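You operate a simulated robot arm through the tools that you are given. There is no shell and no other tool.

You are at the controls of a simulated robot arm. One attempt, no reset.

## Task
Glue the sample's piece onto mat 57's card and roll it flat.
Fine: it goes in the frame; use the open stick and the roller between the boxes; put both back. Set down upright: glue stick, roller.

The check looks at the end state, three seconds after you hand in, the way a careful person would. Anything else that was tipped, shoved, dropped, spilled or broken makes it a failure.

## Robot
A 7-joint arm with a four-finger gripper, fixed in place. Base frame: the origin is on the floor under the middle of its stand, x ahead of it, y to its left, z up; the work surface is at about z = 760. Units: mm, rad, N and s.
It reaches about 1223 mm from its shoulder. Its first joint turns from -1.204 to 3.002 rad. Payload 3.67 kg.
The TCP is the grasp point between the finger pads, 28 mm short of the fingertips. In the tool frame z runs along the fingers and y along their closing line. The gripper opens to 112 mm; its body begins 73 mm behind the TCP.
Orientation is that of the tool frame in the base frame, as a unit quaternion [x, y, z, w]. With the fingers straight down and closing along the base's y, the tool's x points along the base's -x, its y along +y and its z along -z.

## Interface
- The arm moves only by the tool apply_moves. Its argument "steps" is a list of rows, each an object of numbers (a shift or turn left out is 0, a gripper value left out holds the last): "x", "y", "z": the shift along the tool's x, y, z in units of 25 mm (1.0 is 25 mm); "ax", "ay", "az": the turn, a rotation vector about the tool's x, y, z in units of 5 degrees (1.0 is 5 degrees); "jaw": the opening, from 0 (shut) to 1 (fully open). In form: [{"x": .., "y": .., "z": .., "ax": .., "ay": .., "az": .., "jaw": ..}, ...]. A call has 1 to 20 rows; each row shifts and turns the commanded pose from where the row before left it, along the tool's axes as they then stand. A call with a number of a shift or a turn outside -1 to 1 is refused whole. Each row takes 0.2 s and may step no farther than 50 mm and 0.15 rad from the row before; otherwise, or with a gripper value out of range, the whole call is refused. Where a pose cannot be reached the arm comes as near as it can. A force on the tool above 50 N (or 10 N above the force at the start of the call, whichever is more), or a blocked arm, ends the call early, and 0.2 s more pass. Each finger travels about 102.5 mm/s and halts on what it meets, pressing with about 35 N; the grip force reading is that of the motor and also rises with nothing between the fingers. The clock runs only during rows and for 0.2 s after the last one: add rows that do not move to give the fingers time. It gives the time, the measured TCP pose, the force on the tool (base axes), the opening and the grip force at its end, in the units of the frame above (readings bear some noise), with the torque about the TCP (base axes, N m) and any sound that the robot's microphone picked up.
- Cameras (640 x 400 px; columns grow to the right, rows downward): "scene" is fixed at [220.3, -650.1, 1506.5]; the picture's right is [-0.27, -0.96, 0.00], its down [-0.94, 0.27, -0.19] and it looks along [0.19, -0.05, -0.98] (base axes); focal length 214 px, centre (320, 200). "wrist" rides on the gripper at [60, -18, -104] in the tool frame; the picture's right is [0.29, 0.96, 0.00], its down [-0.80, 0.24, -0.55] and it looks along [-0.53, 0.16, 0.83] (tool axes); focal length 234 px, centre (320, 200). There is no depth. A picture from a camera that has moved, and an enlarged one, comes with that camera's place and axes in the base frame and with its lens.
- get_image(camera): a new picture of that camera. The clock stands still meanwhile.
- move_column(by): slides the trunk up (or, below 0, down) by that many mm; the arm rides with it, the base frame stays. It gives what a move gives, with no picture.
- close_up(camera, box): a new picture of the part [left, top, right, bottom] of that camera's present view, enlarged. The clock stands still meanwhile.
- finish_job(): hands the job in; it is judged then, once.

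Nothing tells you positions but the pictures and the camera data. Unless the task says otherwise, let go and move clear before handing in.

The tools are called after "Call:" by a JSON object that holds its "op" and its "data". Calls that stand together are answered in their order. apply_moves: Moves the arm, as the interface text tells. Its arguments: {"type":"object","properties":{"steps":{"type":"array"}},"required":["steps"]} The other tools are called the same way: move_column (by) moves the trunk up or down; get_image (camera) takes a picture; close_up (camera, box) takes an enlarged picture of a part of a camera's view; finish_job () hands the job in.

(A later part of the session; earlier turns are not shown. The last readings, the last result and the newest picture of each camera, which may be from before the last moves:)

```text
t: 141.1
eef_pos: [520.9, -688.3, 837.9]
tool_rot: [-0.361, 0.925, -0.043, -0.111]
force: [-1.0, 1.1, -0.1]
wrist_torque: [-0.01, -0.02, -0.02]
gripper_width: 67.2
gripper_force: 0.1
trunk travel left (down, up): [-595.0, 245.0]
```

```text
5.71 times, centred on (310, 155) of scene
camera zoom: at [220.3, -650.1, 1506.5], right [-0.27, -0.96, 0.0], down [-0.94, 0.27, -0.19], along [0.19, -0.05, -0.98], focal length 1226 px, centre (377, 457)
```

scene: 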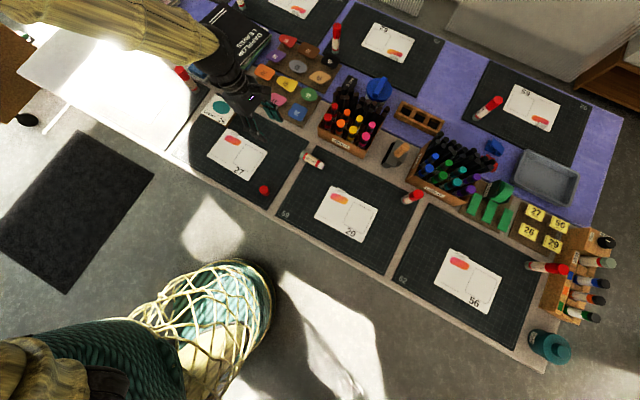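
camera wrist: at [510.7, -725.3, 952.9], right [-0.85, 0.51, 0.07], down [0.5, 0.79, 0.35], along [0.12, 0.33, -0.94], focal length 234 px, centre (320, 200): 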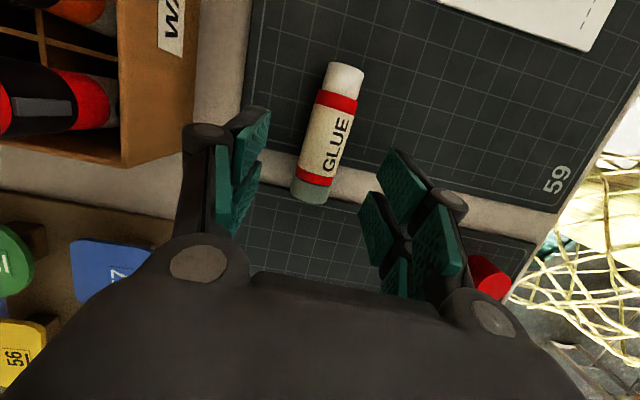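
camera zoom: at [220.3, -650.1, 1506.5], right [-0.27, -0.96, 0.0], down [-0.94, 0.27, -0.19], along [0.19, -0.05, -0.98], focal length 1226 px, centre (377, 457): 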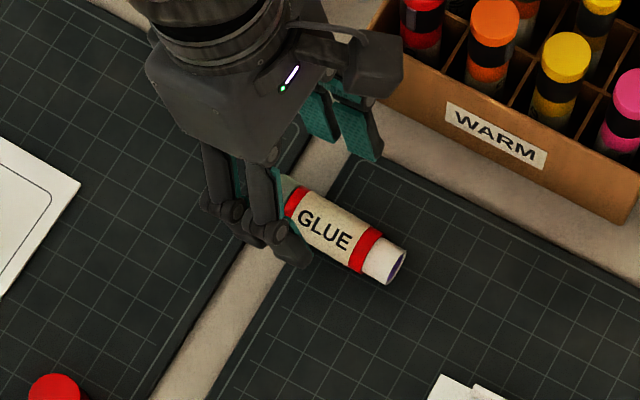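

Alignment is good, with about a 2.5 mm sideways correction needed. Descending to straddle the stick.

Call:
{"op": "apply_moves", "data": {"steps": [{"y": 0.1, "z": 0.5}, {"z": 0.5}, {"z": 0.4}, {"x": 0}]}}

Call:
{"op": "get_image", "data": {"camera": "wrist"}}

```text
t: 142.1
eef_pos: [512.5, -694.8, 806.4]
tool_rot: [-0.362, 0.924, -0.043, -0.112]
force: [-0.6, -0.2, -0.9]
wrist_torque: [0.04, -0.01, -0.02]
gripper_width: 67.1
gripper_force: 0.1
trunk travel left (down, up): [-595.0, 245.0]
```

```text
taken
camera wrist: at [501.3, -730.8, 920.9], right [-0.85, 0.51, 0.07], down [0.5, 0.79, 0.35], along [0.12, 0.33, -0.94], focal length 234 px, centre (320, 200)
```

wrist: 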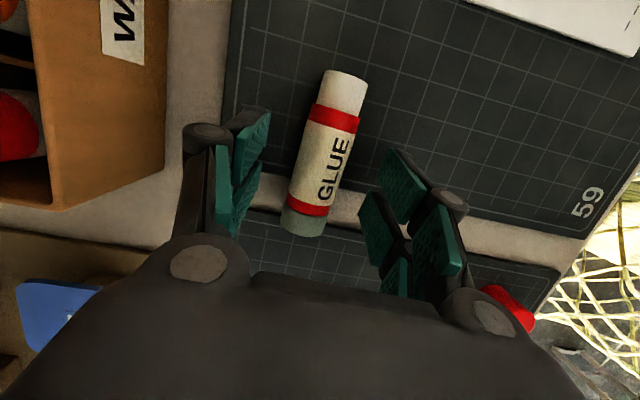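

Centred. A last 7 mm down, then close on the stick.

Call:
{"op": "apply_moves", "data": {"steps": [{"z": 0.15}, {"z": 0.13}, {"x": 0}]}}

Call:
{"op": "apply_moves", "data": {"steps": [{"jaw": 0.4}, {"jaw": 0.1}, {"jaw": 0.1}, {"jaw": 0.1}, {"jaw": 0.1}]}}

Call:
{"op": "get_image", "data": {"camera": "wrist"}}

Call:
{"op": "close_up", "data": {"camera": "scene", "box": [270, 120, 350, 190]}}

```text
t: 142.9
eef_pos: [510.9, -695.2, 799.8]
tool_rot: [-0.361, 0.925, -0.043, -0.113]
force: [0.9, 0.4, -1.7]
wrist_torque: [-0.02, 0.01, -0.01]
gripper_width: 67.1
gripper_force: 0.0
trunk travel left (down, up): [-595.0, 245.0]
```

```text
t: 144.1
eef_pos: [510.7, -695.1, 799.5]
tool_rot: [-0.362, 0.925, -0.043, -0.112]
force: [-0.5, -0.1, -0.2]
wrist_torque: [0.0, 0.0, 0.01]
gripper_width: 27.7
gripper_force: 34.9
trunk travel left (down, up): [-595.0, 245.0]
```

```text
taken
camera wrist: at [499.8, -731.9, 913.5], right [-0.85, 0.51, 0.07], down [0.5, 0.79, 0.35], along [0.12, 0.33, -0.94], focal length 234 px, centre (320, 200)
```

wrist: 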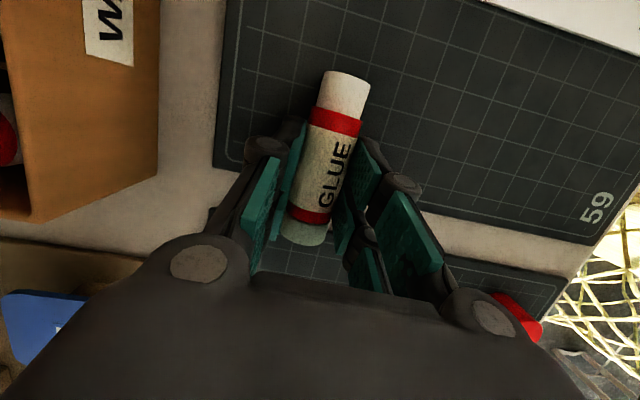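

```text
5.71 times, centred on (310, 155) of scene
camera zoom: at [220.3, -650.1, 1506.5], right [-0.27, -0.96, 0.0], down [-0.94, 0.27, -0.19], along [0.19, -0.05, -0.98], focal length 1226 px, centre (377, 457)
```

zoom: 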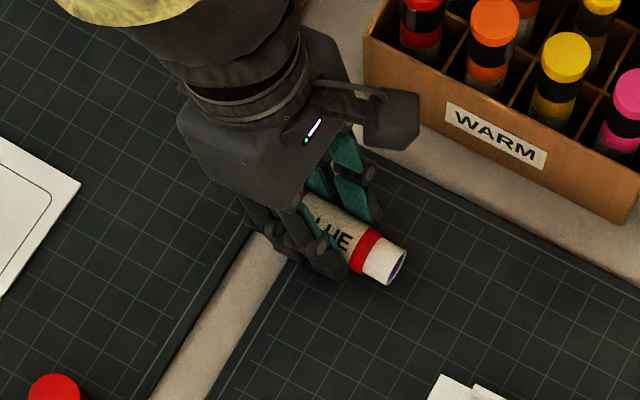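

It's firmly gripped with the tip leaning toward the fingertips. I'll lift it and retrace to the open spot where the 90° pitch rotation worked.

Call:
{"op": "apply_moves", "data": {"steps": [{"x": 0.072, "z": -0.292}, {"x": 0.143, "z": -0.584}, {"x": 0.143, "z": -0.584}, {"x": 0}]}}

Call:
{"op": "get_image", "data": {"camera": "wrist"}}

```text
t: 145.1
eef_pos: [512.6, -695.8, 835.1]
tool_rot: [-0.361, 0.925, -0.043, -0.113]
force: [-0.5, -0.2, -0.7]
wrist_torque: [0.01, -0.01, -0.02]
gripper_width: 27.5
gripper_force: 35.5
trunk travel left (down, up): [-595.0, 245.0]
```

```text
taken
camera wrist: at [501.7, -731.7, 950.3], right [-0.85, 0.51, 0.07], down [0.5, 0.79, 0.35], along [0.12, 0.33, -0.93], focal length 234 px, centre (320, 200)
```

wrist: 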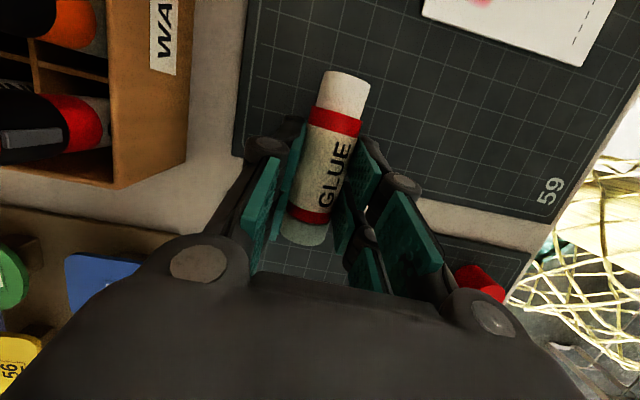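

The stick is held securely. I'll move to the open spot and then start the pitch rotation.

Call:
{"op": "apply_moves", "data": {"steps": [{"x": -0.709, "y": 0.147, "z": -0.858}, {"x": -0.709, "y": 0.147, "z": -0.858}, {"x": -0.709, "y": 0.147, "z": -0.858}, {"x": -0.709, "y": 0.147, "z": -0.858}, {"x": -0.709, "y": 0.147, "z": -0.858}, {"x": -0.709, "y": 0.147, "z": -0.858}]}}

Call:
{"op": "apply_moves", "data": {"steps": [{"ay": -1}, {"ay": -1}, {"ay": -1}, {"ay": -1}, {"ay": -1}, {"ay": -1}, {"ay": -1}, {"ay": -1}, {"ay": -1}]}}

Call:
{"op": "get_image", "data": {"camera": "wrist"}}

Call:
{"op": "get_image", "data": {"camera": "scene"}}

```text
t: 146.5
eef_pos: [596.8, -582.8, 936.8]
tool_rot: [-0.362, 0.924, -0.045, -0.113]
force: [0.3, 0.2, 0.0]
wrist_torque: [-0.04, 0.01, 0.02]
gripper_width: 27.6
gripper_force: 34.9
trunk travel left (down, up): [-595.0, 245.0]
```

```text
t: 148.5
eef_pos: [597.6, -586.3, 934.1]
tool_rot: [-0.35, 0.897, 0.1, 0.251]
force: [0.9, 0.4, -0.8]
wrist_torque: [0.0, -0.01, -0.04]
gripper_width: 28.1
gripper_force: 35.6
trunk travel left (down, up): [-595.0, 245.0]
```

```text
taken
camera wrist: at [532.9, -673.0, 991.3], right [-0.83, 0.54, -0.15], down [0.13, 0.44, 0.89], along [0.54, 0.72, -0.44], focal length 234 px, centre (320, 200)
```

wrist: 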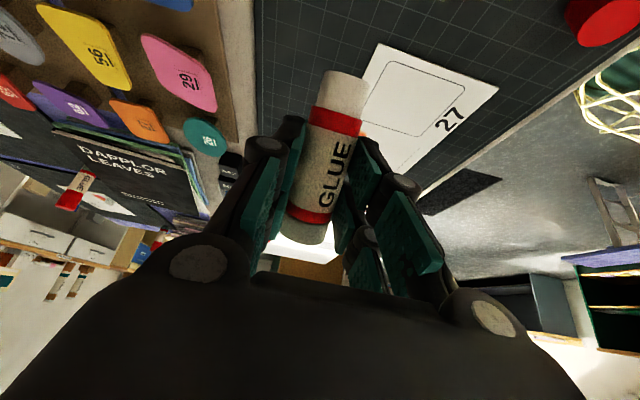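

```text
taken
```

scene: 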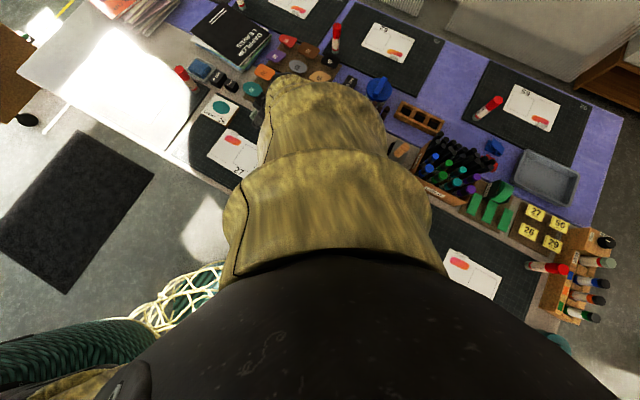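

Good so far. I'll finish the pitch to about 16° below level and yaw to 59°, which keeps the hand clear of the cap.

Call:
{"op": "apply_moves", "data": {"steps": [{"ay": -1}, {"ay": -1}, {"ay": -1}, {"ay": -1}, {"ay": -1}, {"ay": -1}, {"ay": -1}, {"ay": -1}, {"ay": -0.5}, {"ax": -0.77, "az": -0.22}, {"ax": -0.77, "az": -0.22}, {"ax": -0.77, "az": -0.22}, {"ax": -0.77, "az": -0.22}]}}

Call:
{"op": "get_image", "data": {"camera": "wrist"}}

Call:
{"op": "get_image", "data": {"camera": "scene"}}

```text
t: 151.3
eef_pos: [596.0, -589.0, 933.1]
tool_rot: [-0.392, 0.698, 0.296, 0.522]
force: [0.4, 0.0, 0.3]
wrist_torque: [-0.01, 0.03, 0.0]
gripper_width: 27.9
gripper_force: 35.2
trunk travel left (down, up): [-595.0, 245.0]
```

```text
taken
camera wrist: at [552.7, -698.0, 905.2], right [-0.86, 0.43, -0.27], down [-0.36, -0.14, 0.92], along [0.36, 0.89, 0.28], focal length 234 px, centre (320, 200)
```

wrist: 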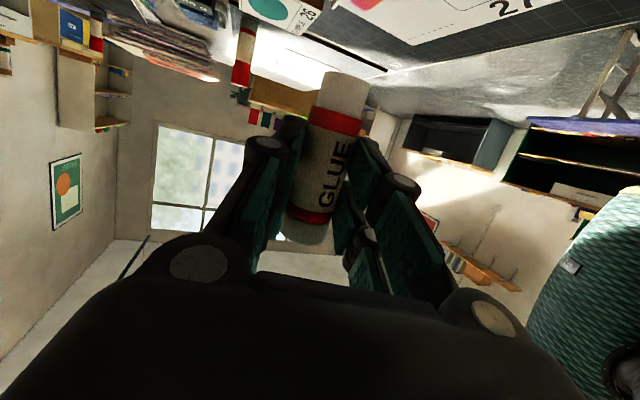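

```text
taken
```

scene: 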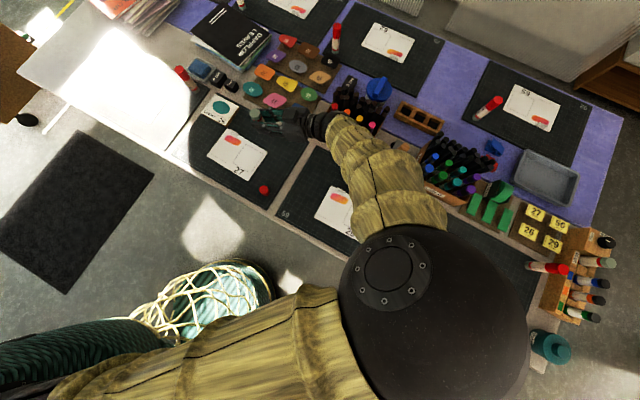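

The stick now points almost straight down (about 2.6° off). I'll move it over the frame and descend to about 30 mm above the card.

Call:
{"op": "apply_moves", "data": {"steps": [{"x": -0.186, "y": 0.681, "z": 0.645}, {"x": -0.186, "y": 0.681, "z": 0.645}, {"x": -0.186, "y": 0.681, "z": 0.645}, {"x": -0.186, "y": 0.681, "z": 0.645}]}}

Call:
{"op": "apply_moves", "data": {"steps": [{"x": 0.797, "z": 0.234}, {"x": 0.797, "z": 0.234}, {"x": 0.797, "z": 0.234}, {"x": 0.6, "z": 0.176}]}}

Call:
{"op": "get_image", "data": {"camera": "scene"}}

Call:
{"op": "get_image", "data": {"camera": "wrist"}}

```text
t: 152.3
eef_pos: [573.1, -490.7, 938.7]
tool_rot: [-0.392, 0.699, 0.293, 0.522]
force: [0.1, -1.4, 0.0]
wrist_torque: [-0.04, -0.02, -0.01]
gripper_width: 27.9
gripper_force: 34.8
trunk travel left (down, up): [-595.0, 245.0]
```

```text
t: 153.3
eef_pos: [573.8, -495.5, 857.2]
tool_rot: [-0.391, 0.698, 0.295, 0.523]
force: [0.8, 0.4, -1.0]
wrist_torque: [-0.02, -0.01, 0.02]
gripper_width: 27.9
gripper_force: 35.2
trunk travel left (down, up): [-595.0, 245.0]
```

```text
taken
```

scene: 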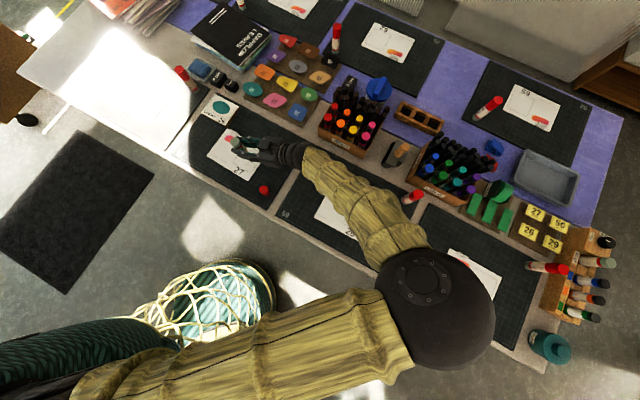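

```text
taken
camera wrist: at [530.0, -606.0, 827.1], right [-0.86, 0.43, -0.27], down [-0.36, -0.14, 0.92], along [0.36, 0.89, 0.28], focal length 234 px, centre (320, 200)
```

wrist: 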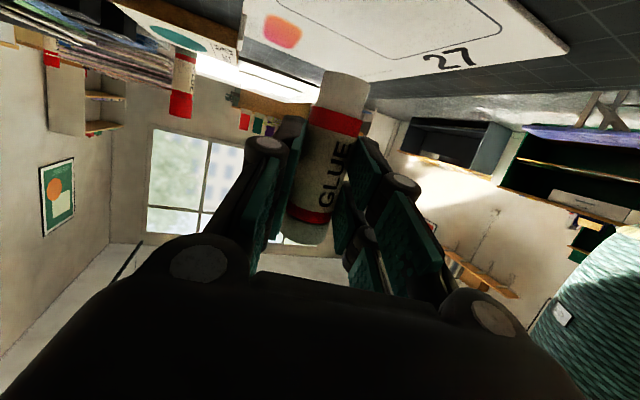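

Call:
{"op": "close_up", "data": {"camera": "scene", "box": [205, 115, 285, 190]}}

Call:
{"op": "close_up", "data": {"camera": "wrist", "box": [240, 10, 440, 150]}}

```text
5.33 times, centred on (245, 152) of scene
camera zoom: at [220.3, -650.1, 1506.5], right [-0.27, -0.96, 0.0], down [-0.94, 0.27, -0.19], along [0.19, -0.05, -0.98], focal length 1144 px, centre (720, 453)
```

zoom: 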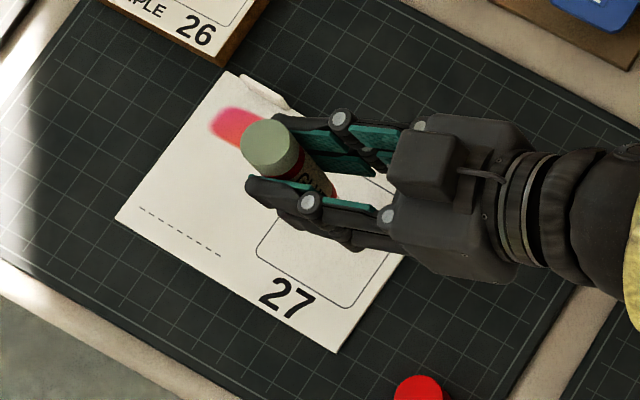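

```text
2.86 times, centred on (340, 80) of wrist
camera zoom: at [530.0, -606.0, 827.1], right [-0.86, 0.43, -0.27], down [-0.36, -0.14, 0.92], along [0.36, 0.89, 0.28], focal length 669 px, centre (263, 543)
```

zoom: 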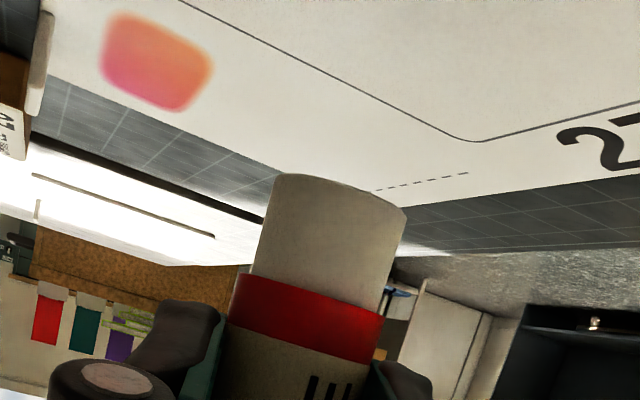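

Rim position from both cameras agrees, within 1 or 2 mm of the frame centre. I'll descend to just above contact and then step down gently.

Call:
{"op": "apply_moves", "data": {"steps": [{"x": 0.384, "z": 0.113}, {"x": 0.384, "z": 0.113}, {"x": 0.3, "z": 0.088}, {"x": 0}]}}

Call:
{"op": "apply_moves", "data": {"steps": [{"x": 0.077, "z": 0.023}, {"x": 0}]}}

Call:
{"op": "apply_moves", "data": {"steps": [{"x": 0.058, "z": 0.017}, {"x": 0}]}}

Call:
{"op": "apply_moves", "data": {"steps": [{"x": 0.058, "z": 0.017}, {"x": 0}]}}

```text
t: 154.3
eef_pos: [574.3, -494.6, 828.4]
tool_rot: [-0.392, 0.697, 0.297, 0.522]
force: [-0.3, 1.1, -0.5]
wrist_torque: [0.0, 0.03, 0.0]
gripper_width: 28.2
gripper_force: 34.6
trunk travel left (down, up): [-595.0, 245.0]
```

```text
t: 154.9
eef_pos: [574.4, -495.2, 827.8]
tool_rot: [-0.391, 0.698, 0.296, 0.522]
force: [0.3, 0.5, -0.8]
wrist_torque: [-0.01, 0.01, 0.0]
gripper_width: 28.1
gripper_force: 35.5
trunk travel left (down, up): [-595.0, 245.0]
```

```text
t: 155.5
eef_pos: [573.9, -492.9, 828.8]
tool_rot: [-0.392, 0.698, 0.295, 0.522]
force: [-0.5, 0.5, -0.7]
wrist_torque: [-0.02, 0.01, -0.01]
gripper_width: 27.9
gripper_force: 35.3
trunk travel left (down, up): [-595.0, 245.0]
```

```text
t: 156.1
eef_pos: [573.0, -495.1, 825.6]
tool_rot: [-0.392, 0.697, 0.296, 0.522]
force: [0.3, 0.0, 0.6]
wrist_torque: [0.07, -0.01, -0.03]
gripper_width: 27.8
gripper_force: 34.7
trunk travel left (down, up): [-595.0, 245.0]
```

Call:
{"op": "apply_moves", "data": {"steps": [{"x": 0.038, "z": 0.011}, {"x": 0}]}}

Call:
{"op": "apply_moves", "data": {"steps": [{"x": 0.038, "z": 0.011}, {"x": 0}]}}

Call:
{"op": "close_up", "data": {"camera": "wrist", "box": [240, 10, 440, 150]}}

```text
t: 156.7
eef_pos: [572.7, -492.8, 825.2]
tool_rot: [-0.392, 0.697, 0.295, 0.522]
force: [0.3, -2.8, 5.4]
wrist_torque: [0.03, -0.13, -0.04]
gripper_width: 28.0
gripper_force: 34.4
trunk travel left (down, up): [-595.0, 245.0]
```

```text
t: 157.3
eef_pos: [573.1, -493.2, 824.8]
tool_rot: [-0.391, 0.697, 0.294, 0.523]
force: [1.5, -2.2, 19.5]
wrist_torque: [0.25, -0.36, -0.09]
gripper_width: 28.0
gripper_force: 35.0
trunk travel left (down, up): [-595.0, 245.0]
```

```text
2.86 times, centred on (340, 80) of wrist
camera zoom: at [528.8, -602.8, 795.5], right [-0.86, 0.43, -0.28], down [-0.36, -0.14, 0.92], along [0.36, 0.89, 0.28], focal length 669 px, centre (263, 543)
```

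zoom: 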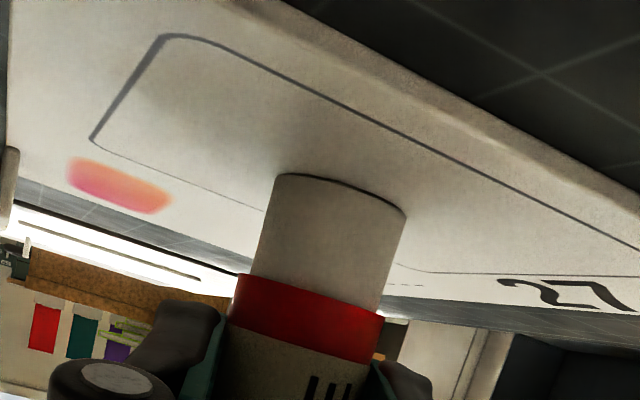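

The rim sits flat on the card inside the frame with no tilt and no stray contact. I'll make a light test stroke along the table direction, then lift and look.

Call:
{"op": "apply_moves", "data": {"steps": [{"x": -0.02, "z": -0.006}, {"x": 0.0659, "y": 0.0568, "z": -0.224}, {"x": 0.0659, "y": 0.0568, "z": -0.224}, {"x": -0.0659, "y": -0.0568, "z": 0.224}, {"x": -0.0659, "y": -0.0568, "z": 0.224}, {"x": -0.0659, "y": -0.0568, "z": 0.224}, {"x": -0.0659, "y": -0.0568, "z": 0.224}, {"x": 0.0659, "y": 0.0568, "z": -0.224}, {"x": 0.0659, "y": 0.0568, "z": -0.224}]}}

Call:
{"op": "get_image", "data": {"camera": "wrist"}}

Call:
{"op": "close_up", "data": {"camera": "wrist", "box": [240, 10, 440, 150]}}

```text
t: 159.3
eef_pos: [573.0, -493.3, 824.9]
tool_rot: [-0.392, 0.698, 0.295, 0.522]
force: [2.1, 3.7, 16.4]
wrist_torque: [0.58, -0.3, 0.06]
gripper_width: 28.0
gripper_force: 35.0
trunk travel left (down, up): [-595.0, 245.0]
```

```text
taken
camera wrist: at [527.6, -602.8, 794.5], right [-0.86, 0.43, -0.27], down [-0.36, -0.14, 0.92], along [0.36, 0.89, 0.28], focal length 234 px, centre (320, 200)
```

wrist: 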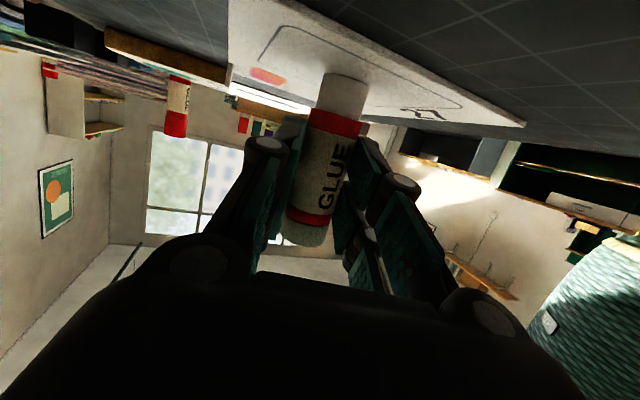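

```text
2.86 times, centred on (340, 80) of wrist
camera zoom: at [527.6, -602.8, 794.5], right [-0.86, 0.43, -0.27], down [-0.36, -0.14, 0.92], along [0.36, 0.89, 0.28], focal length 669 px, centre (263, 543)
```

zoom: 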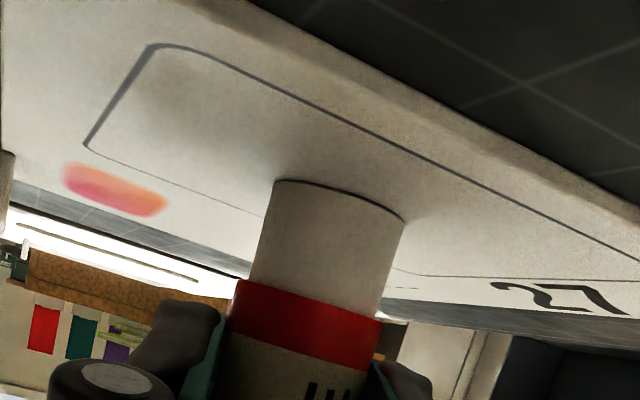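

Call:
{"op": "apply_moves", "data": {"steps": [{"x": -0.77, "z": -0.225}, {"x": -0.77, "z": -0.225}, {"x": -0.3, "z": -1}, {"x": -0.3, "z": -1}, {"x": -0.3, "z": -1}, {"x": -0.3, "z": -1}]}}

Call:
{"op": "close_up", "data": {"camera": "scene", "box": [215, 120, 285, 180]}}

Call:
{"op": "close_up", "data": {"camera": "scene", "box": [233, 138, 265, 163]}}

```text
t: 160.7
eef_pos: [527.5, -568.3, 922.8]
tool_rot: [-0.391, 0.698, 0.294, 0.522]
force: [0.5, 0.4, -0.7]
wrist_torque: [-0.01, -0.01, -0.01]
gripper_width: 28.2
gripper_force: 34.8
trunk travel left (down, up): [-595.0, 245.0]
```

```text
6.67 times, centred on (250, 150) of scene
camera zoom: at [220.3, -650.1, 1506.5], right [-0.27, -0.96, 0.0], down [-0.94, 0.27, -0.19], along [0.19, -0.05, -0.98], focal length 1430 px, centre (787, 533)
```

zoom: 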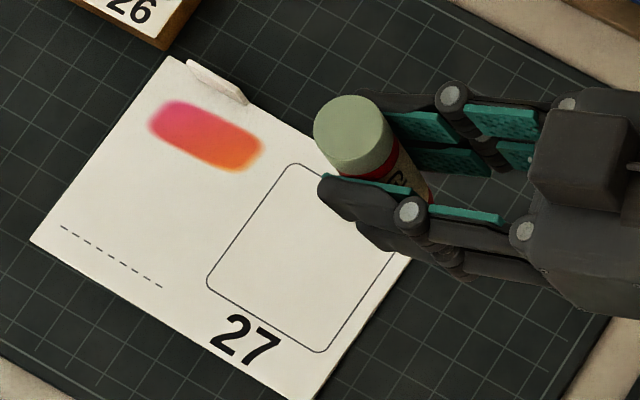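

```text
16.00 times, centred on (249, 150) of scene
camera zoom: at [220.3, -650.1, 1506.5], right [-0.27, -0.96, 0.0], down [-0.94, 0.27, -0.19], along [0.19, -0.05, -0.98], focal length 3432 px, centre (1456, 992)
```

zoom: 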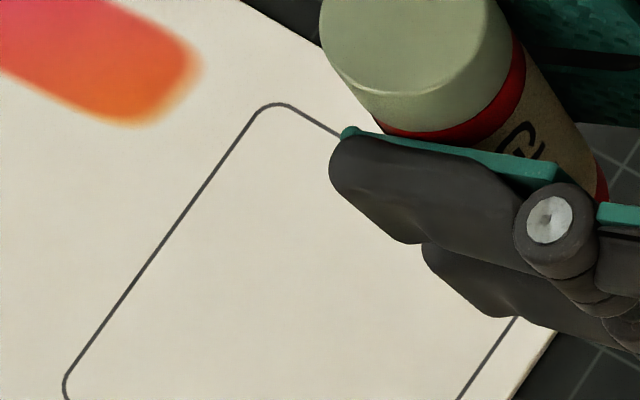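

Still no mark on the card. I'll check the mat where the stick was pressed earlier, and look more closely at the glue end.

Call:
{"op": "close_up", "data": {"camera": "scene", "box": [284, 134, 312, 158]}}

Call:
{"op": "close_up", "data": {"camera": "scene", "box": [270, 125, 330, 165]}}

Call:
{"op": "close_up", "data": {"camera": "wrist", "box": [290, 50, 390, 120]}}

```text
16.00 times, centred on (298, 146) of scene
camera zoom: at [220.3, -650.1, 1506.5], right [-0.27, -0.96, 0.0], down [-0.94, 0.27, -0.19], along [0.19, -0.05, -0.98], focal length 3432 px, centre (672, 1064)
```

zoom: 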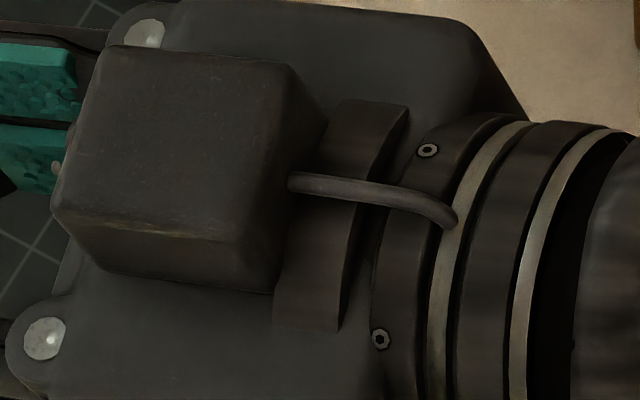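

```text
10.00 times, centred on (300, 145) of scene
camera zoom: at [220.3, -650.1, 1506.5], right [-0.27, -0.96, 0.0], down [-0.94, 0.27, -0.19], along [0.19, -0.05, -0.98], focal length 2145 px, centre (520, 750)
```

zoom: 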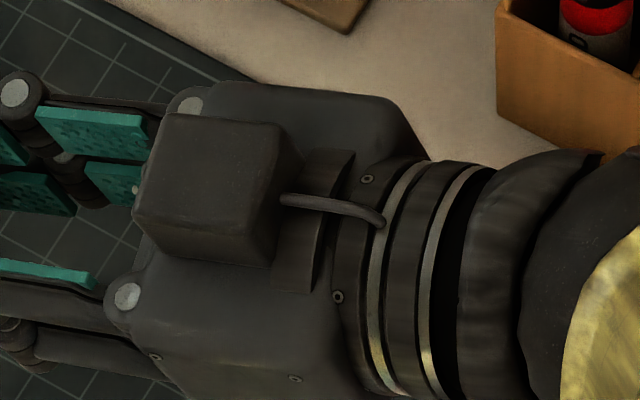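

```text
5.71 times, centred on (340, 85) of wrist
camera zoom: at [483.8, -677.9, 892.7], right [-0.86, 0.43, -0.27], down [-0.36, -0.14, 0.92], along [0.36, 0.89, 0.27], focal length 1338 px, centre (206, 857)
```

zoom: 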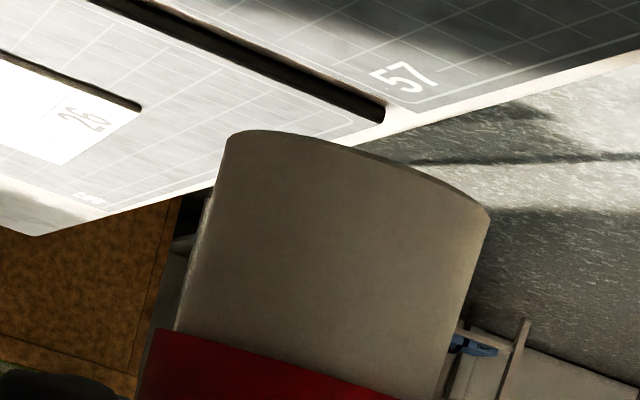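

I can't see the glue face from here. I'll spin the tool 135° so the tip faces the scene camera and look properly.

Call:
{"op": "apply_moves", "data": {"steps": [{"az": 1}, {"az": 1}, {"az": 1}, {"az": 1}, {"az": 1}, {"az": 1}, {"az": 1}, {"az": 1}, {"az": 1}, {"az": 1}, {"az": 1}, {"az": 1}, {"az": 1}, {"az": 1}]}}

Call:
{"op": "apply_moves", "data": {"steps": [{"az": 1}, {"az": 1}, {"az": 1}, {"az": 1}, {"az": 1}, {"az": 1}, {"az": 1}, {"az": 1}, {"az": 1}, {"az": 1}, {"az": 1}, {"az": 1}, {"az": 1}]}}

Call:
{"op": "close_up", "data": {"camera": "scene", "box": [230, 120, 310, 180]}}

```text
t: 163.7
eef_pos: [529.2, -568.1, 920.0]
tool_rot: [0.08, 0.797, 0.541, 0.258]
force: [0.4, 0.0, 0.1]
wrist_torque: [-0.03, -0.01, -0.02]
gripper_width: 27.7
gripper_force: 35.2
trunk travel left (down, up): [-595.0, 245.0]
```

```text
t: 166.5
eef_pos: [528.5, -568.6, 919.9]
tool_rot: [0.495, 0.628, 0.596, -0.073]
force: [-0.6, -0.3, -1.0]
wrist_torque: [-0.01, 0.02, -0.01]
gripper_width: 27.9
gripper_force: 35.3
trunk travel left (down, up): [-595.0, 245.0]
```

```text
6.67 times, centred on (270, 150) of scene
camera zoom: at [220.3, -650.1, 1506.5], right [-0.27, -0.96, 0.0], down [-0.94, 0.27, -0.19], along [0.19, -0.05, -0.98], focal length 1430 px, centre (653, 533)
```

zoom: 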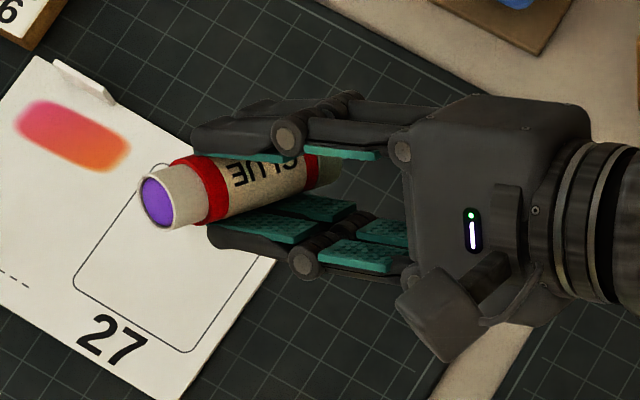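

Call:
{"op": "close_up", "data": {"camera": "scene", "box": [235, 142, 260, 160]}}

```text
16.00 times, centred on (248, 151) of scene
camera zoom: at [220.3, -650.1, 1506.5], right [-0.27, -0.96, 0.0], down [-0.94, 0.27, -0.19], along [0.19, -0.05, -0.98], focal length 3432 px, centre (1480, 984)
```

zoom: 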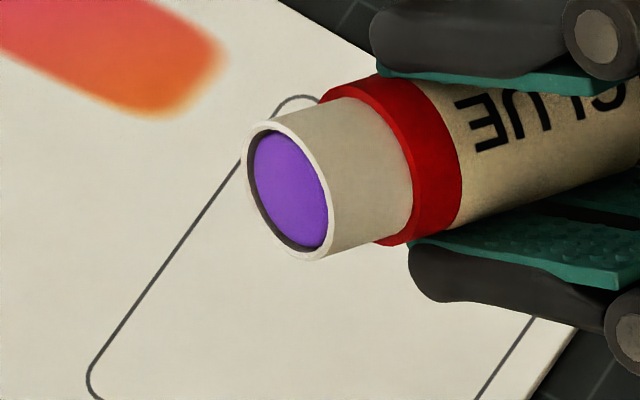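

The glue now sits about 1 mm inside the collar. I'll move the hand aside and check the mat near (581, -663), where the tip was pressed, for any smear.

Call:
{"op": "apply_moves", "data": {"steps": [{"z": 1}, {"z": 1}, {"z": 1}, {"z": 1}]}}

Call:
{"op": "close_up", "data": {"camera": "scene", "box": [275, 125, 335, 170]}}

Call:
{"op": "close_up", "data": {"camera": "scene", "box": [284, 134, 312, 158]}}

```text
t: 167.5
eef_pos: [577.8, -487.7, 892.7]
tool_rot: [0.495, 0.629, 0.595, -0.073]
force: [-0.3, -0.8, -1.1]
wrist_torque: [-0.03, 0.03, -0.01]
gripper_width: 28.0
gripper_force: 35.2
trunk travel left (down, up): [-595.0, 245.0]
```

```text
8.89 times, centred on (305, 148) of scene
camera zoom: at [220.3, -650.1, 1506.5], right [-0.27, -0.96, 0.0], down [-0.94, 0.27, -0.19], along [0.19, -0.05, -0.98], focal length 1906 px, centre (453, 667)
```

zoom: 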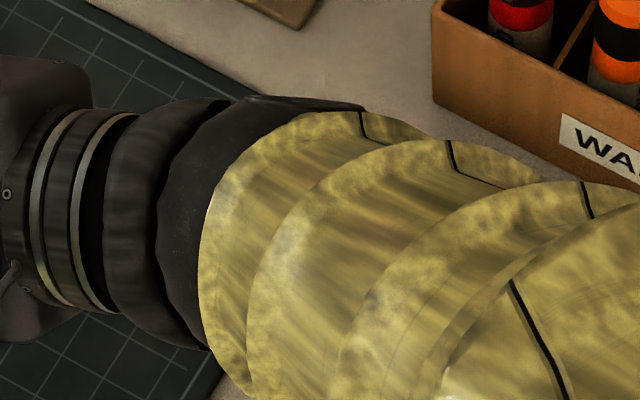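

```text
16.00 times, centred on (298, 146) of scene
camera zoom: at [220.3, -650.1, 1506.5], right [-0.27, -0.96, 0.0], down [-0.94, 0.27, -0.19], along [0.19, -0.05, -0.98], focal length 3432 px, centre (672, 1064)
```

zoom: 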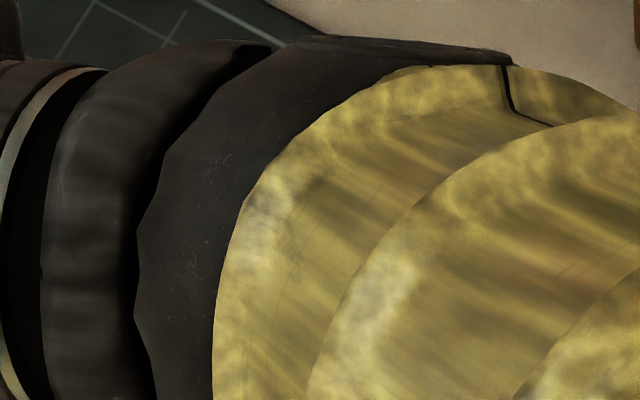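

The forearm hides that patch, but earlier views of it were clean. I'll move the hand well clear and examine the card's frame at full zoom for any faint glue sheen.

Call:
{"op": "apply_moves", "data": {"steps": [{"z": -1, "x": 0.3}, {"z": -1, "x": 0.3}, {"z": -1, "x": 0.3}, {"z": -1, "x": 0.3}, {"z": -1, "x": 0.3}, {"z": -1, "x": 0.3}, {"z": -1, "x": 0.3}]}}

Call:
{"op": "close_up", "data": {"camera": "scene", "box": [233, 140, 263, 166]}}

Call:
{"op": "close_up", "data": {"camera": "scene", "box": [200, 110, 320, 200]}}

```text
t: 169.1
eef_pos: [462.7, -600.4, 974.6]
tool_rot: [0.495, 0.629, 0.595, -0.072]
force: [0.0, 1.2, -0.9]
wrist_torque: [-0.04, 0.0, -0.04]
gripper_width: 27.8
gripper_force: 34.8
trunk travel left (down, up): [-595.0, 245.0]
```

```text
15.38 times, centred on (248, 153) of scene
camera zoom: at [220.3, -650.1, 1506.5], right [-0.27, -0.96, 0.0], down [-0.94, 0.27, -0.19], along [0.19, -0.05, -0.98], focal length 3300 px, centre (1428, 923)
```

zoom: 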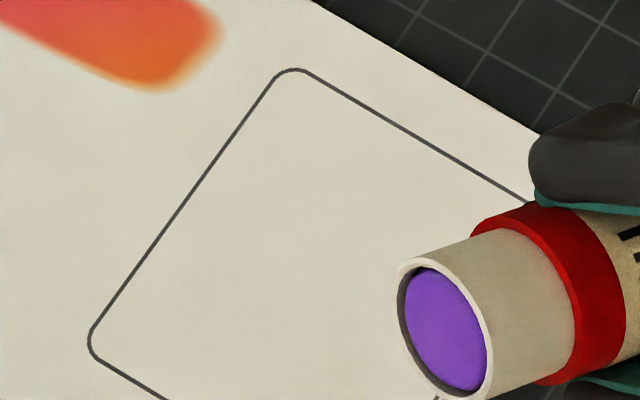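

```text
4.44 times, centred on (260, 155) of scene
camera zoom: at [220.3, -650.1, 1506.5], right [-0.27, -0.96, 0.0], down [-0.94, 0.27, -0.19], along [0.19, -0.05, -0.98], focal length 953 px, centre (587, 400)
```

zoom: 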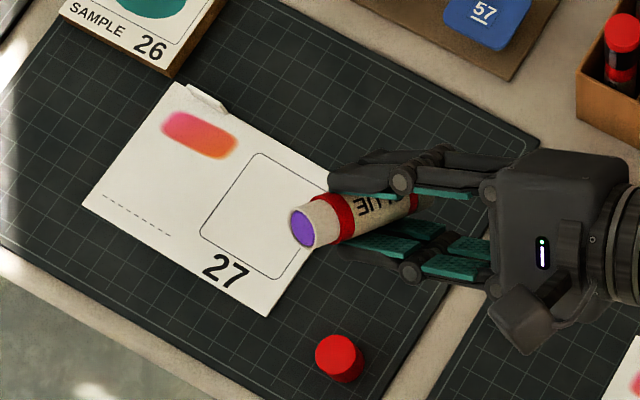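

The card is clean and the glue sits about 2 mm inside the collar, so it can't touch flat paper. I'll turn the tip down and try shaking the stick vertically in free air to work the glue forward.

Call:
{"op": "apply_moves", "data": {"steps": [{"az": -1}, {"az": -1}, {"az": -1}, {"az": -1}, {"az": -1}, {"az": -1}, {"az": -1}, {"az": -1}, {"az": -1}, {"az": -1}, {"az": -1}, {"az": -1}, {"az": -1}, {"az": -1}]}}

Call:
{"op": "apply_moves", "data": {"steps": [{"az": -1}, {"az": -1}, {"az": -1}, {"az": -1}, {"az": -1}, {"az": -1}, {"az": -1}, {"az": -1}, {"az": -1}, {"az": -1}, {"az": -1}, {"az": -1}, {"az": -1}]}}

Call:
{"op": "apply_moves", "data": {"steps": [{"x": -1, "z": -0.29}, {"x": 1, "z": 0.29}, {"x": -1, "z": -0.29}, {"x": 1, "z": 0.29}, {"x": -1, "z": -0.29}, {"x": 1, "z": 0.29}, {"x": -1, "z": -0.29}, {"x": 1, "z": 0.29}, {"x": -1, "z": -0.29}, {"x": 1, "z": 0.29}, {"x": -1, "z": -0.29}, {"x": 1, "z": 0.29}]}}

Call:
{"op": "close_up", "data": {"camera": "wrist", "box": [290, 50, 390, 120]}}

```text
t: 172.1
eef_pos: [464.5, -601.7, 976.1]
tool_rot: [0.045, 0.799, 0.529, 0.282]
force: [0.1, -0.2, -0.3]
wrist_torque: [-0.02, 0.03, -0.03]
gripper_width: 27.7
gripper_force: 35.0
trunk travel left (down, up): [-595.0, 245.0]
```

```text
t: 174.9
eef_pos: [465.3, -602.0, 975.4]
tool_rot: [-0.391, 0.698, 0.294, 0.523]
force: [0.6, -0.1, 0.3]
wrist_torque: [-0.04, -0.01, 0.02]
gripper_width: 28.0
gripper_force: 34.9
trunk travel left (down, up): [-595.0, 245.0]
```

```text
t: 177.5
eef_pos: [464.9, -603.3, 977.4]
tool_rot: [-0.391, 0.698, 0.295, 0.522]
force: [-0.6, 0.7, -1.1]
wrist_torque: [-0.02, -0.02, 0.01]
gripper_width: 27.8
gripper_force: 34.7
trunk travel left (down, up): [-595.0, 245.0]
```

```text
5.71 times, centred on (340, 85) of wrist
camera zoom: at [420.6, -713.0, 947.5], right [-0.86, 0.43, -0.27], down [-0.36, -0.14, 0.92], along [0.36, 0.89, 0.28], focal length 1338 px, centre (206, 857)
```

zoom: 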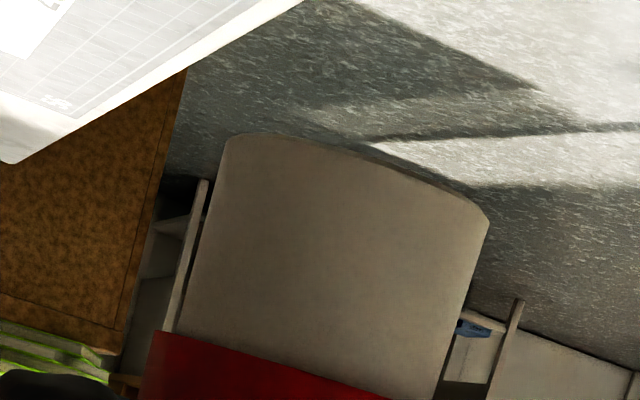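

Shaking didn't help. Before deciding on next steps, I'll look at the mat spot that was hidden earlier.

Call:
{"op": "close_up", "data": {"camera": "scene", "box": [275, 125, 335, 170]}}

Call:
{"op": "get_image", "data": {"camera": "scene"}}

```text
8.89 times, centred on (305, 148) of scene
camera zoom: at [220.3, -650.1, 1506.5], right [-0.27, -0.96, 0.0], down [-0.94, 0.27, -0.19], along [0.19, -0.05, -0.98], focal length 1906 px, centre (453, 667)
```

zoom: 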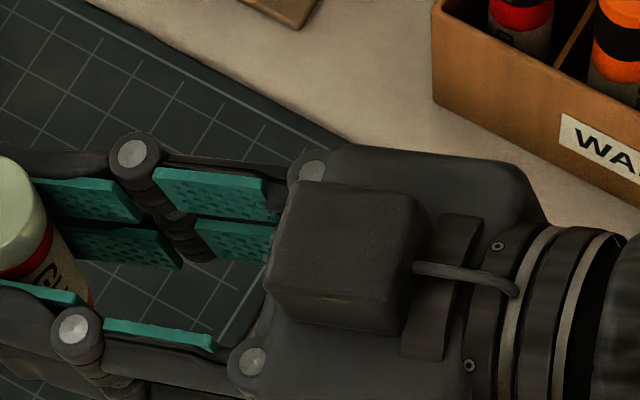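

```text
taken
```

scene: 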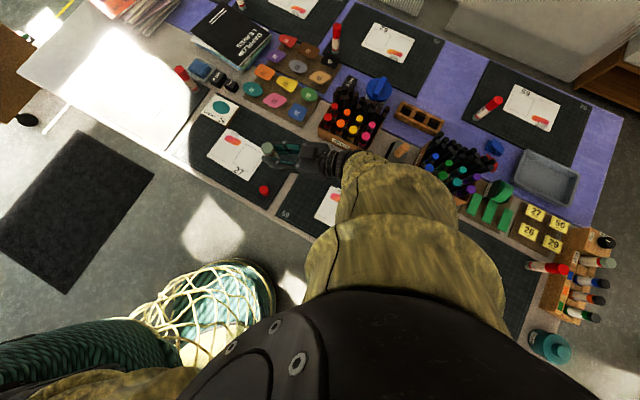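

The visible mat is clean. The recess seemed to differ between looks, so the glue may creep slowly under gravity. I'll hold the stick tip-down for a while and check whether it moves out.

Call:
{"op": "apply_moves", "data": {"steps": [{"x": 0}, {"x": 0}, {"x": 0}, {"x": 0}, {"x": 0}, {"x": 0}, {"x": 0}, {"x": 0}, {"x": 0}, {"x": 0}, {"x": 0}, {"x": 0}, {"x": 0}, {"x": 0}, {"x": 0}, {"x": 0}, {"x": 0}, {"x": 0}, {"x": 0}, {"x": 0}]}}

Call:
{"op": "apply_moves", "data": {"steps": [{"x": 0}, {"x": 0}, {"x": 0}, {"x": 0}, {"x": 0}, {"x": 0}, {"x": 0}, {"x": 0}, {"x": 0}, {"x": 0}, {"x": 0}, {"x": 0}, {"x": 0}, {"x": 0}, {"x": 0}, {"x": 0}, {"x": 0}, {"x": 0}, {"x": 0}, {"x": 0}]}}

Call:
{"op": "apply_moves", "data": {"steps": [{"x": 0}, {"x": 0}, {"x": 0}, {"x": 0}, {"x": 0}, {"x": 0}, {"x": 0}, {"x": 0}, {"x": 0}, {"x": 0}, {"x": 0}, {"x": 0}, {"x": 0}, {"x": 0}, {"x": 0}, {"x": 0}, {"x": 0}, {"x": 0}, {"x": 0}, {"x": 0}]}}

Call:
{"op": "apply_moves", "data": {"steps": [{"x": 0}, {"x": 0}, {"x": 0}, {"x": 0}, {"x": 0}, {"x": 0}, {"x": 0}, {"x": 0}, {"x": 0}, {"x": 0}, {"x": 0}, {"x": 0}, {"x": 0}, {"x": 0}, {"x": 0}, {"x": 0}, {"x": 0}, {"x": 0}, {"x": 0}, {"x": 0}]}}

Call:
{"op": "close_up", "data": {"camera": "wrist", "box": [290, 50, 390, 120]}}

```text
t: 181.7
eef_pos: [465.6, -603.5, 976.7]
tool_rot: [-0.392, 0.698, 0.295, 0.522]
force: [-0.1, -0.1, 0.1]
wrist_torque: [-0.04, 0.06, 0.02]
gripper_width: 28.0
gripper_force: 34.7
trunk travel left (down, up): [-595.0, 245.0]
```

```text
t: 185.9
eef_pos: [465.8, -602.7, 976.8]
tool_rot: [-0.392, 0.697, 0.296, 0.522]
force: [-0.2, -0.6, -0.4]
wrist_torque: [-0.01, 0.01, 0.0]
gripper_width: 27.9
gripper_force: 34.9
trunk travel left (down, up): [-595.0, 245.0]
```

```text
t: 190.1
eef_pos: [465.4, -602.5, 976.5]
tool_rot: [-0.391, 0.698, 0.295, 0.522]
force: [-0.7, -0.1, -0.7]
wrist_torque: [0.02, -0.01, 0.02]
gripper_width: 27.9
gripper_force: 35.3
trunk travel left (down, up): [-595.0, 245.0]
```

```text
t: 194.3
eef_pos: [465.3, -604.1, 976.3]
tool_rot: [-0.391, 0.698, 0.295, 0.522]
force: [-0.1, 0.5, -0.5]
wrist_torque: [-0.02, 0.03, 0.02]
gripper_width: 27.9
gripper_force: 34.7
trunk travel left (down, up): [-595.0, 245.0]
```

```text
5.71 times, centred on (340, 85) of wrist
camera zoom: at [420.2, -712.7, 947.1], right [-0.86, 0.43, -0.27], down [-0.36, -0.14, 0.92], along [0.36, 0.89, 0.28], focal length 1338 px, centre (206, 857)
```

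zoom: 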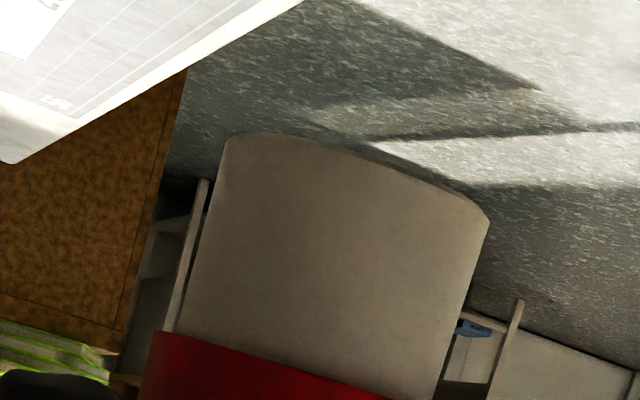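

Waiting made no difference. A real stick advances by twisting its base, and I have to re-grip it anyway to set it upright, so I'll do that first and then try a gentle twist. First I'll turn the tip up and pitch the tool so the stick can be laid down flat.

Call:
{"op": "apply_moves", "data": {"steps": [{"az": 1}, {"az": 1}, {"az": 1}, {"az": 1}, {"az": 1}, {"az": 1}, {"az": 1}, {"az": 1}, {"az": 1}, {"az": 1}, {"az": 1}, {"az": 1}, {"az": 1}, {"az": 1}, {"az": 1}, {"az": 1}, {"az": 1}, {"az": 1}]}}

Call:
{"op": "apply_moves", "data": {"steps": [{"az": 1}, {"az": 1}, {"az": 1}, {"az": 1}, {"az": 1}, {"az": 1}, {"az": 1}, {"az": 1}, {"az": 1}, {"az": 1}, {"az": 1}, {"az": 1}, {"az": 1}, {"az": 1}, {"az": 1}, {"az": 1}, {"az": 1}, {"az": 1}]}}

Call:
{"op": "close_up", "data": {"camera": "scene", "box": [245, 130, 305, 175]}}

Call:
{"op": "get_image", "data": {"camera": "wrist"}}

```text
t: 198.1
eef_pos: [463.8, -603.0, 977.0]
tool_rot: [0.218, 0.77, 0.577, 0.16]
force: [0.0, -0.3, -0.7]
wrist_torque: [-0.02, 0.02, 0.03]
gripper_width: 27.8
gripper_force: 34.9
trunk travel left (down, up): [-595.0, 245.0]
```

```text
t: 201.9
eef_pos: [464.1, -604.3, 976.0]
tool_rot: [0.699, 0.391, 0.522, -0.295]
force: [-0.4, -0.1, -1.3]
wrist_torque: [-0.01, 0.0, 0.0]
gripper_width: 27.8
gripper_force: 34.8
trunk travel left (down, up): [-595.0, 245.0]
```

```text
8.89 times, centred on (275, 152) of scene
camera zoom: at [220.3, -650.1, 1506.5], right [-0.27, -0.96, 0.0], down [-0.94, 0.27, -0.19], along [0.19, -0.05, -0.98], focal length 1906 px, centre (720, 622)
```

zoom: 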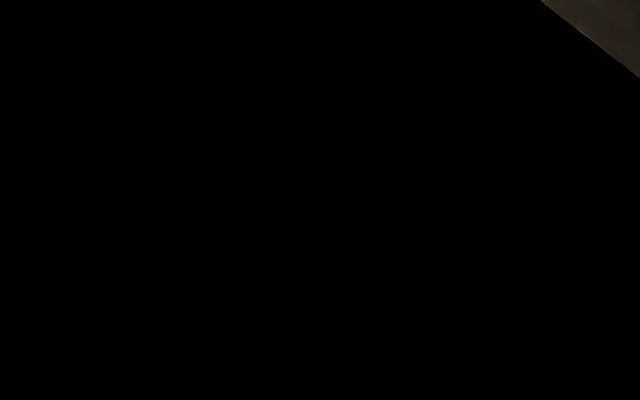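

```text
taken
camera wrist: at [407.4, -665.7, 1062.5], right [0.86, -0.43, 0.27], down [-0.19, -0.77, -0.61], along [0.47, 0.47, -0.74], focal length 234 px, centre (320, 200)
```

wrist: 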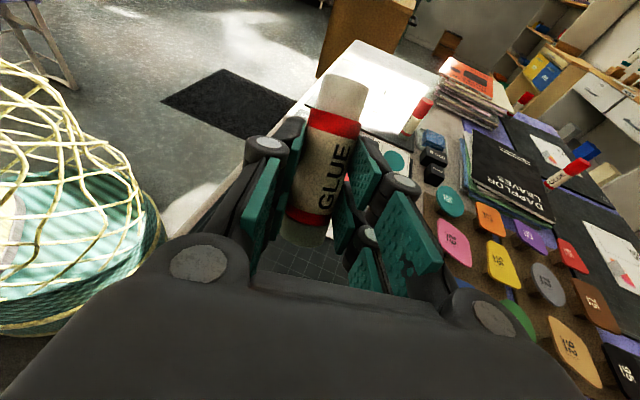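

Call:
{"op": "apply_moves", "data": {"steps": [{"ay": -1}, {"ay": -1}, {"ay": -1}, {"ay": -1}, {"ay": -1}, {"ay": -1}, {"ay": -1}, {"ay": -1}, {"ay": -1}, {"ay": -1}, {"ay": -1}]}}

Call:
{"op": "move_column", "data": {"by": -60}}

Call:
{"op": "get_image", "data": {"camera": "scene"}}

Call:
{"op": "get_image", "data": {"camera": "wrist"}}

```text
t: 204.3
eef_pos: [464.3, -601.5, 978.1]
tool_rot: [0.86, 0.484, 0.14, -0.081]
force: [0.0, 0.6, -1.6]
wrist_torque: [-0.08, 0.03, 0.0]
gripper_width: 27.7
gripper_force: 35.5
trunk travel left (down, up): [-595.0, 245.0]
```

```text
t: 205.3
eef_pos: [464.3, -603.2, 918.0]
tool_rot: [0.86, 0.484, 0.141, -0.081]
force: [0.0, 0.7, -1.4]
wrist_torque: [0.0, -0.02, -0.02]
gripper_width: 27.8
gripper_force: 34.8
trunk travel left (down, up): [-535.0, 305.0]
```

```text
taken
```

scene: 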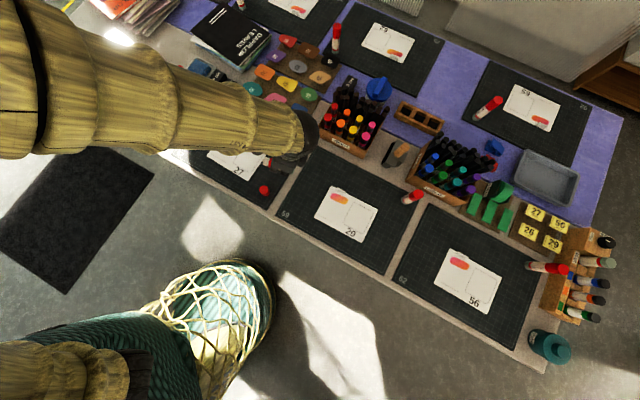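

```text
taken
camera wrist: at [462.6, -573.7, 1034.1], right [0.96, -0.26, 0.09], down [-0.28, -0.92, 0.27], along [0.01, -0.28, -0.96], focal length 234 px, centre (320, 200)
```

wrist: 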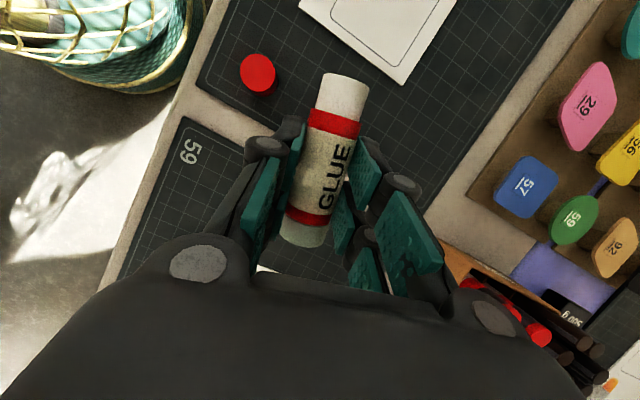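

Call:
{"op": "close_up", "data": {"camera": "scene", "box": [240, 120, 320, 180]}}

Call:
{"op": "close_up", "data": {"camera": "wrist", "box": [260, 60, 400, 260]}}

```text
6.67 times, centred on (280, 150) of scene
camera zoom: at [220.3, -650.1, 1506.5], right [-0.27, -0.96, 0.0], down [-0.94, 0.27, -0.19], along [0.19, -0.05, -0.98], focal length 1430 px, centre (587, 533)
```

zoom: 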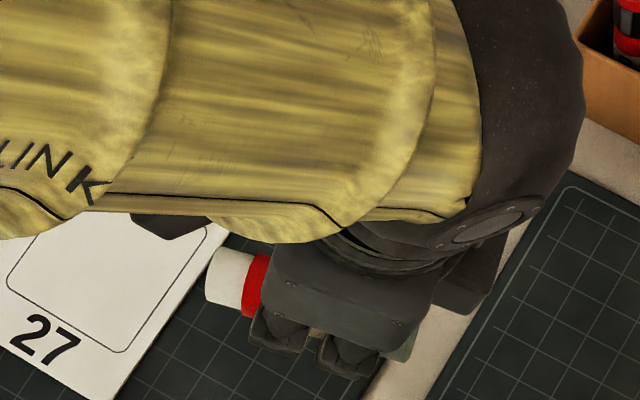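

```text
2.00 times, centred on (330, 160) of wrist
camera zoom: at [462.6, -573.7, 1034.1], right [0.96, -0.26, 0.09], down [-0.28, -0.92, 0.27], along [0.01, -0.28, -0.96], focal length 468 px, centre (300, 280)
```

zoom: 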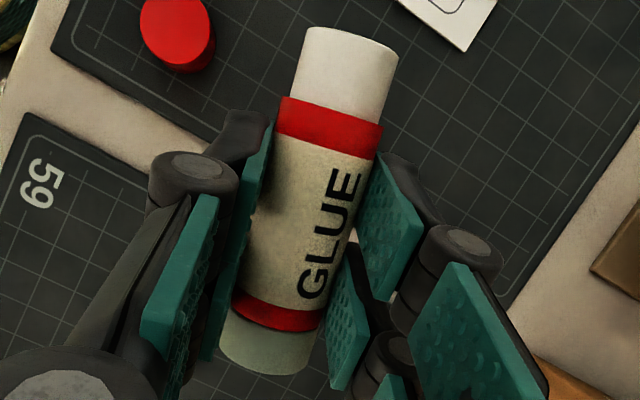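

The lean is about 14°, as I first estimated. I'll adjust the tool so the stick is horizontal and bring it over the open part of mat 57.

Call:
{"op": "apply_moves", "data": {"steps": [{"ay": -0.9}, {"x": 0.123, "y": 0.74, "z": 0.69}, {"x": 0.123, "y": 0.74, "z": 0.69}, {"x": 0.123, "y": 0.74, "z": 0.69}, {"x": 0.123, "y": 0.74, "z": 0.69}, {"x": 0.123, "y": 0.74, "z": 0.69}]}}

Call:
{"op": "get_image", "data": {"camera": "wrist"}}

Call:
{"op": "get_image", "data": {"camera": "scene"}}

```text
t: 206.7
eef_pos: [564.3, -618.3, 836.5]
tool_rot: [0.865, 0.486, 0.107, -0.062]
force: [0.3, -0.3, -1.9]
wrist_torque: [0.0, -0.01, -0.03]
gripper_width: 27.8
gripper_force: 34.9
trunk travel left (down, up): [-535.0, 305.0]
```

```text
taken
camera wrist: at [567.1, -581.2, 951.5], right [0.96, -0.26, 0.07], down [-0.27, -0.9, 0.34], along [-0.03, -0.35, -0.94], focal length 234 px, centre (320, 200)
```

wrist: 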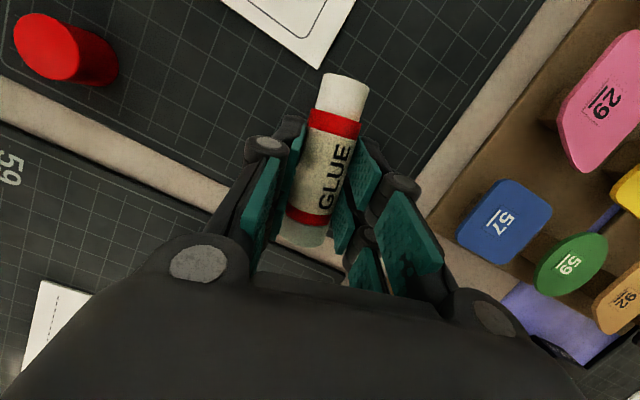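

```text
taken
```

scene: 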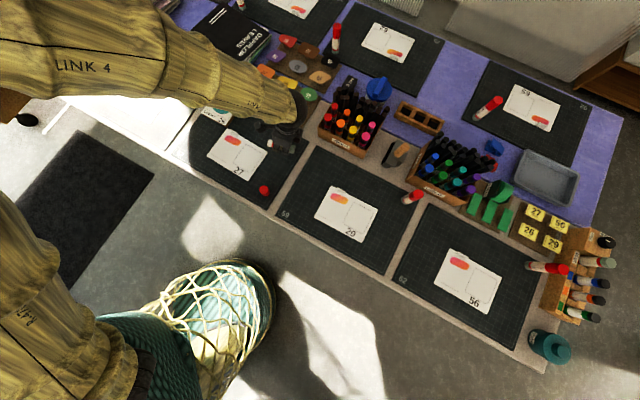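

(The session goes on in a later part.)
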